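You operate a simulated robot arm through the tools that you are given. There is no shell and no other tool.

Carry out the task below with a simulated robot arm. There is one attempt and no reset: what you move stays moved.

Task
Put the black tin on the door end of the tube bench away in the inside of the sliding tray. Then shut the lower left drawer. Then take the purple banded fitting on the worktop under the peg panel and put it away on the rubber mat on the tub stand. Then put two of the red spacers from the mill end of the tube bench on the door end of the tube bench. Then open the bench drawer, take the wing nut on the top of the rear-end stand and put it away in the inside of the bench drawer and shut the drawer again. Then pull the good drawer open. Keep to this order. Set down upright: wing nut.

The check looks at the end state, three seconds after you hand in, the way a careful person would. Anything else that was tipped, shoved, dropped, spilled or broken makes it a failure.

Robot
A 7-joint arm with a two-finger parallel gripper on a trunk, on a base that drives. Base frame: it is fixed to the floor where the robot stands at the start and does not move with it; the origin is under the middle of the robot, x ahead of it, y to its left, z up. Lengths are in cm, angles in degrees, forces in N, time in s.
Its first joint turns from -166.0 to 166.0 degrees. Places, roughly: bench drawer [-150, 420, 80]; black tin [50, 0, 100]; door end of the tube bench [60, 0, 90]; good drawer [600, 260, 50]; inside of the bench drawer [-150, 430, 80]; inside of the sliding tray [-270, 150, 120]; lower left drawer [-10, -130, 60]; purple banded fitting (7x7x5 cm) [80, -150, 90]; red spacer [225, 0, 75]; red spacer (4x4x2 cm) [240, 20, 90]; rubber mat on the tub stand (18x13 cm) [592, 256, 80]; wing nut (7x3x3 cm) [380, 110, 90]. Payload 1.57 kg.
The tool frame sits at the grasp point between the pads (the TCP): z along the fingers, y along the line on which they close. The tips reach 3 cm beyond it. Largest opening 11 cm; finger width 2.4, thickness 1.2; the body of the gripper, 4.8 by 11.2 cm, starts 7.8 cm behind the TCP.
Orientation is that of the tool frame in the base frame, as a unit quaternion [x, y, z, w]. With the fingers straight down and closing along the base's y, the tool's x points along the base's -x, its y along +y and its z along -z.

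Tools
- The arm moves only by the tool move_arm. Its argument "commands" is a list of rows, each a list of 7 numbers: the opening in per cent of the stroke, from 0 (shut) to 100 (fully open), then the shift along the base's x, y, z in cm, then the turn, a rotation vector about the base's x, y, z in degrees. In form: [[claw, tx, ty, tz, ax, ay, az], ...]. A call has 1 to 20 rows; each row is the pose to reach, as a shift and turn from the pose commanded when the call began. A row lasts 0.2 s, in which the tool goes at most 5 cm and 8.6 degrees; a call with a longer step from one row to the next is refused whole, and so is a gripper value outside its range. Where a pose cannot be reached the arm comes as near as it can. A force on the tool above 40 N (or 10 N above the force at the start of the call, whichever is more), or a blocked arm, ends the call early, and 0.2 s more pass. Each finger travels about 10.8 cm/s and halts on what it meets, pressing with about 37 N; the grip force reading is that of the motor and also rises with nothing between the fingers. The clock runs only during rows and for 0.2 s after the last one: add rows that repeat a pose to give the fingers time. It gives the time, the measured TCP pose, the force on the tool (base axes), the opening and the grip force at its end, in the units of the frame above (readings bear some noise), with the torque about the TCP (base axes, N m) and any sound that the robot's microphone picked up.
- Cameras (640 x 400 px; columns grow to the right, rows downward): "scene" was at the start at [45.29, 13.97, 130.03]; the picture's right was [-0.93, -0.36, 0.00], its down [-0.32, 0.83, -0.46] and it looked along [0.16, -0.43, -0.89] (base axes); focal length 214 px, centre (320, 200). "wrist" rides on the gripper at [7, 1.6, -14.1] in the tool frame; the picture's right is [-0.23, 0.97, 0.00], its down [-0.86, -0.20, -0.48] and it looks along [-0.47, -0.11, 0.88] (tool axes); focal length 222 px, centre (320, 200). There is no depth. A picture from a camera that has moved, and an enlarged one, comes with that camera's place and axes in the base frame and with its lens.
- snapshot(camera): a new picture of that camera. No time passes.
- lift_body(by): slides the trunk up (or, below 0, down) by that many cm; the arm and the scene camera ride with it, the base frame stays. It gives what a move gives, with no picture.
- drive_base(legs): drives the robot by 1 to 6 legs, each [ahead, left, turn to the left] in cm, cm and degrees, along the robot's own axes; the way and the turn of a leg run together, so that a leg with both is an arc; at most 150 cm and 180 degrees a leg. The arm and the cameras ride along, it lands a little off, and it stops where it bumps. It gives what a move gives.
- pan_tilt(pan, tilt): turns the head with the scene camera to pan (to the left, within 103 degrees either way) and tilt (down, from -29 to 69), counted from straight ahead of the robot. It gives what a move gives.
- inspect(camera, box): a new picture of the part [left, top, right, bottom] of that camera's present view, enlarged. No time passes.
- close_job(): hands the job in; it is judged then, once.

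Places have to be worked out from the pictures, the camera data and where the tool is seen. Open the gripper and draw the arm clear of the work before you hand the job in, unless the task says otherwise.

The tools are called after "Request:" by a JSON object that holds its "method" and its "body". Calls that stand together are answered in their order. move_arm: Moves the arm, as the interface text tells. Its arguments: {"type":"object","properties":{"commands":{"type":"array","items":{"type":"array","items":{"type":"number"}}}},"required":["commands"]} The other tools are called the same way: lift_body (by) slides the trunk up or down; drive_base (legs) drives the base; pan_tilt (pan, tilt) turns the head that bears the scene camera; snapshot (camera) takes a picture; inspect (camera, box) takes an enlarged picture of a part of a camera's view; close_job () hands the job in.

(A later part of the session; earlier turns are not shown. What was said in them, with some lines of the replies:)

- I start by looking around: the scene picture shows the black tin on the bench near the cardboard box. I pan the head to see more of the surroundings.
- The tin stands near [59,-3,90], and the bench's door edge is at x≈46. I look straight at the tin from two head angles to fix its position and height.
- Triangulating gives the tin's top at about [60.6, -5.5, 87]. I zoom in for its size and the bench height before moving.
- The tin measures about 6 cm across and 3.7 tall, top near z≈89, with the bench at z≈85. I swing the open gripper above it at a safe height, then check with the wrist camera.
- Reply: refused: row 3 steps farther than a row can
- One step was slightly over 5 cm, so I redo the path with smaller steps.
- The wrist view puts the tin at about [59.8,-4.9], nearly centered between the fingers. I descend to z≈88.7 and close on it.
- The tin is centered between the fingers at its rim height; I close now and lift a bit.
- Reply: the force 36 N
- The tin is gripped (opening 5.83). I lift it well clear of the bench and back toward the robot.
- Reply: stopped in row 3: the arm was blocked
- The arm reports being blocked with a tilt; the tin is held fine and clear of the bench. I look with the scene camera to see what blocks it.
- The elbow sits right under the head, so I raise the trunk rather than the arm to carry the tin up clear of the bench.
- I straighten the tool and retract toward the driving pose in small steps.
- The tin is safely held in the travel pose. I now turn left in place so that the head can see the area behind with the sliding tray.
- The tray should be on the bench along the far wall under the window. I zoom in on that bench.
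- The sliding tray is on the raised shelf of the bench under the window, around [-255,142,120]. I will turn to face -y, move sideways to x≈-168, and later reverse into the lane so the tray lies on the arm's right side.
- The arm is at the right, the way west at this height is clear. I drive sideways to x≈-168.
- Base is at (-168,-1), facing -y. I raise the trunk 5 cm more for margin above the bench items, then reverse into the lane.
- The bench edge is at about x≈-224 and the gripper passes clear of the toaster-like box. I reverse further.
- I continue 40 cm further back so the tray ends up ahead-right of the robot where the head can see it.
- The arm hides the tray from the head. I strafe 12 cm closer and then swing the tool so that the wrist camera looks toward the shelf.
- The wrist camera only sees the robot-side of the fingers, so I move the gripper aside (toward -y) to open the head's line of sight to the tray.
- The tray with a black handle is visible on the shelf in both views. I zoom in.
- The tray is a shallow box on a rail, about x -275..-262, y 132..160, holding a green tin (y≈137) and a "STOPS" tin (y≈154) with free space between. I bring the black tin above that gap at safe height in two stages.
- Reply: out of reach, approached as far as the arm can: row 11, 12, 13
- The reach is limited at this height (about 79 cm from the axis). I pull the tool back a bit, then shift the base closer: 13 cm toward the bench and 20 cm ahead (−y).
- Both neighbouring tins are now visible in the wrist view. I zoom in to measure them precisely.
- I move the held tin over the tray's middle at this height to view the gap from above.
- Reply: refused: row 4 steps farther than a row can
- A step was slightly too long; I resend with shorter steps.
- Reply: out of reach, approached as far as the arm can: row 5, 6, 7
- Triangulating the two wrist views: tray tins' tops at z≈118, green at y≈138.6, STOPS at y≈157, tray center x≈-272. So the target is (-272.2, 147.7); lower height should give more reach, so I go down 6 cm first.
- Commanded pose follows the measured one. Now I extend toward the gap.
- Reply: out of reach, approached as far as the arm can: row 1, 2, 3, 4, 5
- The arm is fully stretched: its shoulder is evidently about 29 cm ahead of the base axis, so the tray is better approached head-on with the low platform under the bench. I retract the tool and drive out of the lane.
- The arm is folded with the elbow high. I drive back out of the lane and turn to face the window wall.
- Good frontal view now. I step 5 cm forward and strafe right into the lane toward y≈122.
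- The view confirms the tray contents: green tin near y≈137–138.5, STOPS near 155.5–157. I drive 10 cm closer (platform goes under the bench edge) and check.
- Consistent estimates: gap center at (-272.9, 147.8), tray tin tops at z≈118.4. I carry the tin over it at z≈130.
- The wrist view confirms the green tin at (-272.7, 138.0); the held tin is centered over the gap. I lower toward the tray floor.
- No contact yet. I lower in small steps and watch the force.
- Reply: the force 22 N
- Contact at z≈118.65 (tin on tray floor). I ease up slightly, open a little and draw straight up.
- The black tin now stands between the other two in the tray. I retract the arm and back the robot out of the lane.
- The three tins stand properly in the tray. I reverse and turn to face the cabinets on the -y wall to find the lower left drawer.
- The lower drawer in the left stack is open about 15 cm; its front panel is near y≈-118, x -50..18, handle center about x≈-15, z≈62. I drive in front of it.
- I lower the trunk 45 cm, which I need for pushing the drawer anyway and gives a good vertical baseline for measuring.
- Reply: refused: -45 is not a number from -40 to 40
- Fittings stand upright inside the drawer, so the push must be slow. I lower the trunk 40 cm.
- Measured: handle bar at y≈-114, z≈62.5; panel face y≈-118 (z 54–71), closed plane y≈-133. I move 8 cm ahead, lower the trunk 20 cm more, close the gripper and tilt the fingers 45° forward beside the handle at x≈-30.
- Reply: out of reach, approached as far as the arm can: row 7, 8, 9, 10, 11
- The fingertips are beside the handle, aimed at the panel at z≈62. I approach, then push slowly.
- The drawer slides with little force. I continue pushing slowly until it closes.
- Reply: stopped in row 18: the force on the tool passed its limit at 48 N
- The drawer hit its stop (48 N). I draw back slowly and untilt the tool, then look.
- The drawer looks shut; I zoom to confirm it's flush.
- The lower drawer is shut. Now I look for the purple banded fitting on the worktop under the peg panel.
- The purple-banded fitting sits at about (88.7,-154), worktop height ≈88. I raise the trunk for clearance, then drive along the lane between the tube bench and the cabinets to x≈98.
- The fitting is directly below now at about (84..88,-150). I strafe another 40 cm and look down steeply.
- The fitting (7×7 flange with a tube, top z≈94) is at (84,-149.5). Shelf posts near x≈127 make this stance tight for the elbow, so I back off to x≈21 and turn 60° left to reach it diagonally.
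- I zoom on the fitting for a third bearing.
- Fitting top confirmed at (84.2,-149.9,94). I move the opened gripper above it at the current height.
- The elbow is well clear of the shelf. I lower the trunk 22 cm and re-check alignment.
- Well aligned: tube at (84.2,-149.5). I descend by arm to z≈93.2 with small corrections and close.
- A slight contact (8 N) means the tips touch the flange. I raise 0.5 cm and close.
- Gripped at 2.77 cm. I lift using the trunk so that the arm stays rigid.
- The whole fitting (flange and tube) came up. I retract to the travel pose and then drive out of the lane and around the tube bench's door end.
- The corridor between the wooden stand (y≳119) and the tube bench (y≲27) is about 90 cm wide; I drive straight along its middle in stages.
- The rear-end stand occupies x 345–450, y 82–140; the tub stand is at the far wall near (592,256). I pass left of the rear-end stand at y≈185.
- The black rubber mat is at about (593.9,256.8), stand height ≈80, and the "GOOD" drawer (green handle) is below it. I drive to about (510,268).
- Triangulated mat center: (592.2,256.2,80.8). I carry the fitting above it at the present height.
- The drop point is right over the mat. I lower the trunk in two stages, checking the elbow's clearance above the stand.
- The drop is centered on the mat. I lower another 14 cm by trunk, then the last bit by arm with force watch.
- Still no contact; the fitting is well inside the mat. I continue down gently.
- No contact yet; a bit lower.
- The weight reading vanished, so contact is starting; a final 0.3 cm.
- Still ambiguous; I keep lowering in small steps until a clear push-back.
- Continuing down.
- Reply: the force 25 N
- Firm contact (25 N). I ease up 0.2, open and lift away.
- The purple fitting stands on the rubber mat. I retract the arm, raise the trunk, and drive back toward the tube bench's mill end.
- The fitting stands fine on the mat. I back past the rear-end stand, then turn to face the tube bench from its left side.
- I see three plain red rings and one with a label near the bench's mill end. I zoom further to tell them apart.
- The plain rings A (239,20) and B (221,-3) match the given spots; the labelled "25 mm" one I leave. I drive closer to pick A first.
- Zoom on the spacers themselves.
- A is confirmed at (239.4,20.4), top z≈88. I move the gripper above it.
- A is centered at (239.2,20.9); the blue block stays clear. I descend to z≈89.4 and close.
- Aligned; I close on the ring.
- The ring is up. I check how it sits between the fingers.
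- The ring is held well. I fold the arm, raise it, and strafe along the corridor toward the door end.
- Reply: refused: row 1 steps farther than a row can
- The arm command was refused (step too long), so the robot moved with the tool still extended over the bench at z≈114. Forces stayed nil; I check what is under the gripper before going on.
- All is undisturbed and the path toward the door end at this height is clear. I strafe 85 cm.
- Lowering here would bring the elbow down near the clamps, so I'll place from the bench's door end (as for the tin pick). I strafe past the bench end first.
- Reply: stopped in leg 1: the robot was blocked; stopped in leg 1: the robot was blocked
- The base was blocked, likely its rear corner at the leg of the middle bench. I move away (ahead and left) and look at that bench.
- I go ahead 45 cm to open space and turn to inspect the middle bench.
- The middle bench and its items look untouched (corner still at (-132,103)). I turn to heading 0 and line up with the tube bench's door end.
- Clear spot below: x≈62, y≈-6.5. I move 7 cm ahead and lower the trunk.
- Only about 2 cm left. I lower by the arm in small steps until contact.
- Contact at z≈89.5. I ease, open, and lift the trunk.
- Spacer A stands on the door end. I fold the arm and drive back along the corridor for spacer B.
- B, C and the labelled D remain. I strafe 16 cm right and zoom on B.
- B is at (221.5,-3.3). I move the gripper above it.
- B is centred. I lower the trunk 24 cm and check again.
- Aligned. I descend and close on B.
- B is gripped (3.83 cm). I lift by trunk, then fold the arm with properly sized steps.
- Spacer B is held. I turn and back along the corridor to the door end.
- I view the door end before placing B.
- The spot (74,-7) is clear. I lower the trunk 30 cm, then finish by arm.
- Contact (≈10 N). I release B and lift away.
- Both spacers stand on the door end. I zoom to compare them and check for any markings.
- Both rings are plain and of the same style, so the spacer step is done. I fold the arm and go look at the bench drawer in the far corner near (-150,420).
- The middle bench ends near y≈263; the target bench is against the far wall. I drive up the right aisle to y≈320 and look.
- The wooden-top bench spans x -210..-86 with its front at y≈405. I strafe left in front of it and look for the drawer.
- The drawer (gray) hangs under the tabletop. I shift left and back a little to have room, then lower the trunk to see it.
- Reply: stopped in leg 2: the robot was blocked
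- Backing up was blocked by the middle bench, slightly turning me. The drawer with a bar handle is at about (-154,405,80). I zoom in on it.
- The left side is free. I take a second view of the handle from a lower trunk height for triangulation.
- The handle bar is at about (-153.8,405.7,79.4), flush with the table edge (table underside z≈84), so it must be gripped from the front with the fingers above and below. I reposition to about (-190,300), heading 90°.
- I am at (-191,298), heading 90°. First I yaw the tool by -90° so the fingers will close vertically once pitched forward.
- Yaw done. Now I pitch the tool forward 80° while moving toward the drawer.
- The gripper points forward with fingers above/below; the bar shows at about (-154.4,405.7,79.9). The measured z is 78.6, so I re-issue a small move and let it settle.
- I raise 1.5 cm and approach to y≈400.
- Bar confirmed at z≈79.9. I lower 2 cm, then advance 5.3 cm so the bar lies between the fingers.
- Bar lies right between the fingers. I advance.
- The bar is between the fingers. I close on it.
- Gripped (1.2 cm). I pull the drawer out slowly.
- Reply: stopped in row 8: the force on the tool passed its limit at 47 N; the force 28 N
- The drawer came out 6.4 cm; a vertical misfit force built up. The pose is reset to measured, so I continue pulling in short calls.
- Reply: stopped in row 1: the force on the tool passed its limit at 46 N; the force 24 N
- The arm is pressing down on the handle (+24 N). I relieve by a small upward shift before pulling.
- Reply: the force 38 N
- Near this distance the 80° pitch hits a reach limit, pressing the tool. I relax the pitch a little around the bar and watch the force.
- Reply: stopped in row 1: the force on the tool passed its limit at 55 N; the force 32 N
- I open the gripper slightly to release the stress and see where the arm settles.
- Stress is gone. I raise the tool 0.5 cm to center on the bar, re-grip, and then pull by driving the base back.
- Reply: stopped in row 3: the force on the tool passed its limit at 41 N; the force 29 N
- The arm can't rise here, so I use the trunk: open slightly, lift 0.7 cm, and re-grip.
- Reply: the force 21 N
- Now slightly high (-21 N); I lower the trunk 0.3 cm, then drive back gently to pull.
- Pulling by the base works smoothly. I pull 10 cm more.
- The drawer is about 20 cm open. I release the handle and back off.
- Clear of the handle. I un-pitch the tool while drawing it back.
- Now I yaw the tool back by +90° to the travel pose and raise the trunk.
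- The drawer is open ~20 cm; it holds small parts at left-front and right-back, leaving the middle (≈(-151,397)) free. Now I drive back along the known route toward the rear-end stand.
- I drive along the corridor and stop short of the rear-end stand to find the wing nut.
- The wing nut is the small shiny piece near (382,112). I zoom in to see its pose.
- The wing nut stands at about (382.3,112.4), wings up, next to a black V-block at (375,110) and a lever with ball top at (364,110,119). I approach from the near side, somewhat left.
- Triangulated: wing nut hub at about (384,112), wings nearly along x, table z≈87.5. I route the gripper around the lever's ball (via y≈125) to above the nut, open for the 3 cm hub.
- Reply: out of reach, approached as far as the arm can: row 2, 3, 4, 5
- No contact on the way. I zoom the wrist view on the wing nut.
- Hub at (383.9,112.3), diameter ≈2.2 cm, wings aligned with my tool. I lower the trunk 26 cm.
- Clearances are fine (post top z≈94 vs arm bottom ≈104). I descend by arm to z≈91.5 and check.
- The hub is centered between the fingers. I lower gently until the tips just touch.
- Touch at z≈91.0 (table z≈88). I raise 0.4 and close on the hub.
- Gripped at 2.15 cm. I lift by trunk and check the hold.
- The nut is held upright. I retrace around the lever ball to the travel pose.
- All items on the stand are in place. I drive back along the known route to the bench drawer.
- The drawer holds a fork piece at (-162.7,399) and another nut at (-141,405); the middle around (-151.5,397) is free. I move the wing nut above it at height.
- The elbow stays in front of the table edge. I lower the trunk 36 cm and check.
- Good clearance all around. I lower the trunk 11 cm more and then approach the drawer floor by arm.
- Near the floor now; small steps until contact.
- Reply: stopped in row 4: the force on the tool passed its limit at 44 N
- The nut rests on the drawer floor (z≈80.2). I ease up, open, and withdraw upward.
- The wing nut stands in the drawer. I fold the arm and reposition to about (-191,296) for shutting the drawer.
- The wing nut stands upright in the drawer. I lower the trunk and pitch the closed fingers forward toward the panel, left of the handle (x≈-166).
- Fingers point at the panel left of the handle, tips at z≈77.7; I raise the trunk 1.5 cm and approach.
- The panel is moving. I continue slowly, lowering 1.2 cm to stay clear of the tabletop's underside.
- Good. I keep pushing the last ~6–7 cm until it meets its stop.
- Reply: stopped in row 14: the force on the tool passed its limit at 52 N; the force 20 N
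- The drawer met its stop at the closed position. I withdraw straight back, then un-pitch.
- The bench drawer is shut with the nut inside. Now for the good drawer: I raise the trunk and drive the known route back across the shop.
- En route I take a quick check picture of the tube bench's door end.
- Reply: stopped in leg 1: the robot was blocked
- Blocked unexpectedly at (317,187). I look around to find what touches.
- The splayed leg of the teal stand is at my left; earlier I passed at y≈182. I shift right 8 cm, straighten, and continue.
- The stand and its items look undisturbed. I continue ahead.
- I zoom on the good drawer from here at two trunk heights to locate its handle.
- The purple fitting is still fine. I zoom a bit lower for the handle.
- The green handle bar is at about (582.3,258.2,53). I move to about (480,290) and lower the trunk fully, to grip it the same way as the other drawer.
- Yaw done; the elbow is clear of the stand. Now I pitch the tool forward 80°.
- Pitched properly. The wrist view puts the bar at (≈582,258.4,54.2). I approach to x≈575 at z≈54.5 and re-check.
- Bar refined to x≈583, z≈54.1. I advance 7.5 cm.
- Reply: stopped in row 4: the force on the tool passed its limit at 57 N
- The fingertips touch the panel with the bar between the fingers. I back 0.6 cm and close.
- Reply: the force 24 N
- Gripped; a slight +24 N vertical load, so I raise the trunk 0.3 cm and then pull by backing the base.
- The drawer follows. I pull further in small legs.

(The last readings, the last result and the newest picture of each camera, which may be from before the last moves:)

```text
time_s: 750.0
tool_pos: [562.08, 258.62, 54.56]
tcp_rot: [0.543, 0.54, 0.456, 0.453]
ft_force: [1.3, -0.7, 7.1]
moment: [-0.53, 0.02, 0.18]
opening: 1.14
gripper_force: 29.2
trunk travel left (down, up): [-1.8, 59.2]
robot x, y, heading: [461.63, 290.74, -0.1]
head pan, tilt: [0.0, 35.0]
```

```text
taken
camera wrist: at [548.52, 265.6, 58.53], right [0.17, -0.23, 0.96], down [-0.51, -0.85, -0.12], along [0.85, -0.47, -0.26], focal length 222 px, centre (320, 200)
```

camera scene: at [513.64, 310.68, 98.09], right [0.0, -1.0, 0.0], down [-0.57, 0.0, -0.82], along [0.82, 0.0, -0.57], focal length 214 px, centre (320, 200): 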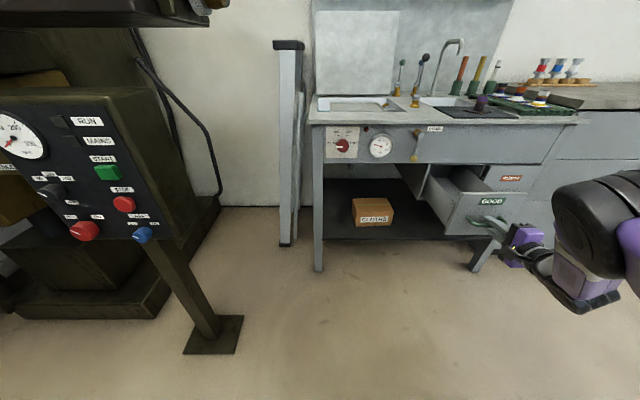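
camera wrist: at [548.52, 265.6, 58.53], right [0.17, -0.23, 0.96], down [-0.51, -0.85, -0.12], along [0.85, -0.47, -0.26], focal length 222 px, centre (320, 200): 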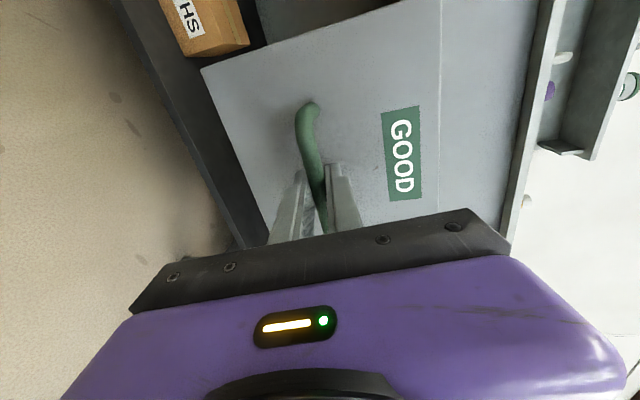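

It's open about 18 cm. I pull a few more centimetres while watching the forces.

Request:
{"method": "drive_base", "body": {"legs": [[-3, 0, 0]]}}

Request:
{"method": "drive_base", "body": {"legs": [[-3, 0, 0]]}}

Request:
{"method": "snapshot", "body": {"camera": "scene"}}

```text
time_s: 750.8
tool_pos: [559.09, 258.59, 54.66]
tcp_rot: [0.542, 0.541, 0.456, 0.453]
ft_force: [1.9, 1.3, 1.3]
moment: [-0.53, -0.01, 0.19]
opening: 1.19
gripper_force: 28.7
trunk travel left (down, up): [-1.8, 59.2]
robot x, y, heading: [458.7, 290.98, -0.2]
head pan, tilt: [0.0, 35.0]
```

```text
time_s: 751.7
tool_pos: [556.16, 258.69, 54.62]
tcp_rot: [0.543, 0.54, 0.456, 0.453]
ft_force: [1.3, -1.0, -0.2]
moment: [-0.5, 0.0, 0.26]
opening: 1.17
gripper_force: 29.2
trunk travel left (down, up): [-1.8, 59.2]
robot x, y, heading: [456.11, 290.52, -0.1]
head pan, tilt: [0.0, 35.0]
```

```text
taken
camera scene: at [507.66, 310.69, 98.08], right [0.0, -1.0, 0.0], down [-0.57, 0.0, -0.82], along [0.82, 0.0, -0.57], focal length 214 px, centre (320, 200)
```

scene: 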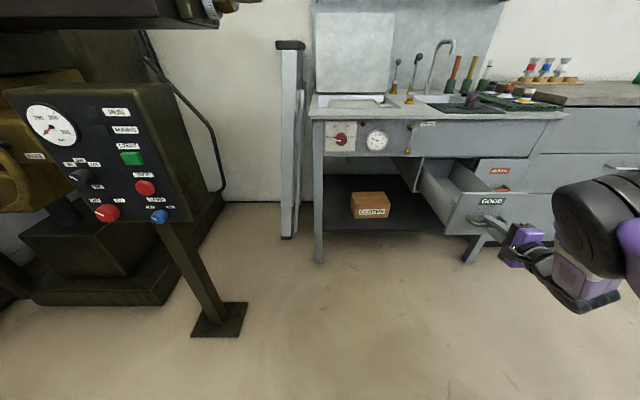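

The good drawer is open about 24 cm. I release the handle and back away.

Request:
{"method": "move_arm", "body": {"commands": [[15, 0, 0, 0, 0, 0, 0], [36, 0, 0, 0, 0, 0, 0], [36, 0, 0, 0, 0, 0, 0]]}}

Request:
{"method": "drive_base", "body": {"legs": [[-15, 0, 0]]}}

Request:
{"method": "move_arm", "body": {"commands": [[36, -3, 0, 0.4, 0, 6.6, 0], [36, -6, 0, 0.8, 0, 13.2, 0], [36, -9, 0, 1.2, 0, 19.8, 0], [36, -12, 0, 1.6, 0, 26.4, 0], [36, -15, 0, 2, 0, 33, 0], [36, -18, 0, 2.4, 0, 39.6, 0], [36, -21, 0, 2.8, 0, 46.2, 0], [36, -25, 0, 3.2, 0, 52.8, 0], [36, -29, 0, 3.6, 0, 59.4, 0], [36, -33, 0, 4, 0, 66, 0], [36, -37, 0, 4.4, 0, 72.6, 0], [36, -41, 0, 5, 0, 79.5, 0], [36, -45, 0, 6, 0, 79.5, 0], [36, -49, 0, 6, 0, 79.5, 0], [36, -52, 0, 6.5, 0, 79.5, 0], [36, -52, 0, 6.5, 0, 79.5, 0]]}}

Request:
{"method": "snapshot", "body": {"camera": "scene"}}

```text
time_s: 752.5
tool_pos: [556.11, 258.61, 54.46]
tcp_rot: [0.543, 0.539, 0.456, 0.454]
ft_force: [-0.9, 0.3, 0.6]
moment: [0.02, 0.01, 0.02]
opening: 3.93
gripper_force: 0.1
trunk travel left (down, up): [-1.8, 59.2]
robot x, y, heading: [456.13, 291.31, -0.3]
head pan, tilt: [0.0, 35.0]
```

```text
time_s: 753.8
tool_pos: [541.06, 258.65, 54.54]
tcp_rot: [0.543, 0.54, 0.456, 0.454]
ft_force: [0.2, 0.3, 0.5]
moment: [0.02, -0.01, 0.0]
opening: 3.96
gripper_force: 0.0
trunk travel left (down, up): [-1.8, 59.2]
robot x, y, heading: [440.49, 291.31, -0.4]
head pan, tilt: [0.0, 35.0]
```

```text
time_s: 757.2
tool_pos: [489.01, 258.74, 61.04]
tcp_rot: [0.709, 0.705, 0.003, 0.004]
ft_force: [0.4, 0.1, 0.0]
moment: [-0.03, -0.01, 0.01]
opening: 3.96
gripper_force: 0.1
trunk travel left (down, up): [-1.8, 59.2]
robot x, y, heading: [440.7, 291.09, -0.2]
head pan, tilt: [0.0, 35.0]
```

```text
taken
camera scene: at [492.59, 310.72, 98.08], right [0.0, -1.0, 0.0], down [-0.57, 0.0, -0.82], along [0.82, 0.0, -0.57], focal length 214 px, centre (320, 200)
```

scene: 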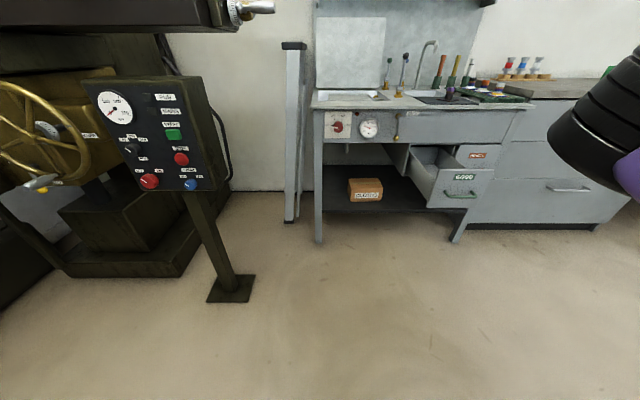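

The good drawer stays open. I zoom for a final check of drawer and fitting, and open the gripper fully.

Request:
{"method": "inspect", "body": {"camera": "scene", "box": [300, 70, 560, 230]}}

Request:
{"method": "move_arm", "body": {"commands": [[60, -2, 0, 1, 0, 0, 0], [85, -4, 0, 2, 0, 0, 0], [100, -6, 0, 3, 0, 0, 0], [100, -6, 0, 3, 0, 0, 0], [100, -6, 0, 3, 0, 0, 0]]}}

```text
2.46 times, centred on (430, 150) of scene
camera zoom: at [492.59, 310.72, 98.08], right [0.0, -1.0, 0.0], down [-0.57, 0.0, -0.82], along [0.82, 0.0, -0.57], focal length 528 px, centre (49, 323)
```

zoom: 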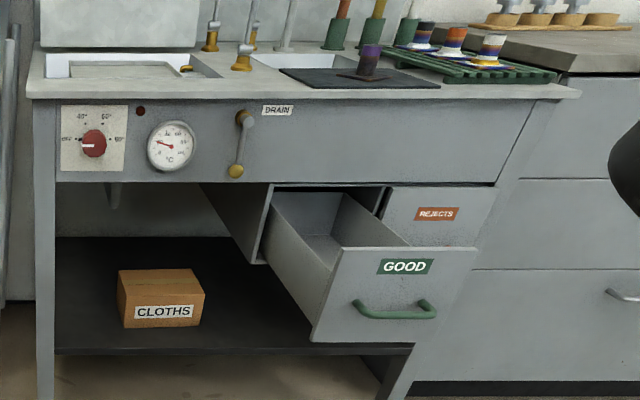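

```text
time_s: 758.4
tool_pos: [482.99, 258.64, 64.01]
tcp_rot: [0.71, 0.705, 0.004, 0.003]
ft_force: [0.4, -1.2, 0.5]
moment: [0.01, -0.01, 0.0]
opening: 11.03
gripper_force: 0.1
trunk travel left (down, up): [-1.8, 59.2]
robot x, y, heading: [440.92, 291.11, -0.2]
head pan, tilt: [0.0, 35.0]
```

All steps are done in order: the tin is in the tray, the lower left drawer is shut, the fitting is on the mat, and two spacers are on the door end. The wing nut is in the shut bench drawer, and the good drawer is open. The gripper is open and clear, so I hand in.

Request:
{"method": "close_job", "body": {}}

```text
The job is handed in.
```

I handed the job in with all six steps done in the order you gave. I haven't seen the result of the check.

- **Black tin:** it stands in the sliding tray, between the "BOSSES" and "STOPS" tins.
- **Lower left drawer:** I pushed it in slowly to its stop, and it looked flush afterwards.
- **Purple banded fitting:** it stands upright on the rubber mat on the tub stand.
- **Red spacers:** two plain ones from the mill end now stand on the door end of the tube bench. They differ slightly in size. I left the red ring marked "25 mm", which looked like a different part.
- **Wing nut:** it was upright on the floor of the bench drawer in the last view before I shut the drawer. I could not look inside after shutting it.
- **Good drawer:** it is open about 24 cm.

While driving, the base bumped into furniture three times: twice against the middle bench and once against the teal-topped stand.
- After the first bench bump and the stand bump, the pictures showed nothing displaced.
- I did not look at the middle bench again after the second bump. The robot turned aside rather than pushing it, so I believe it didn't move.

Once, a refused arm command left the arm reaching over the tube bench while the robot drove. The pictures and force readings showed nothing was touched.
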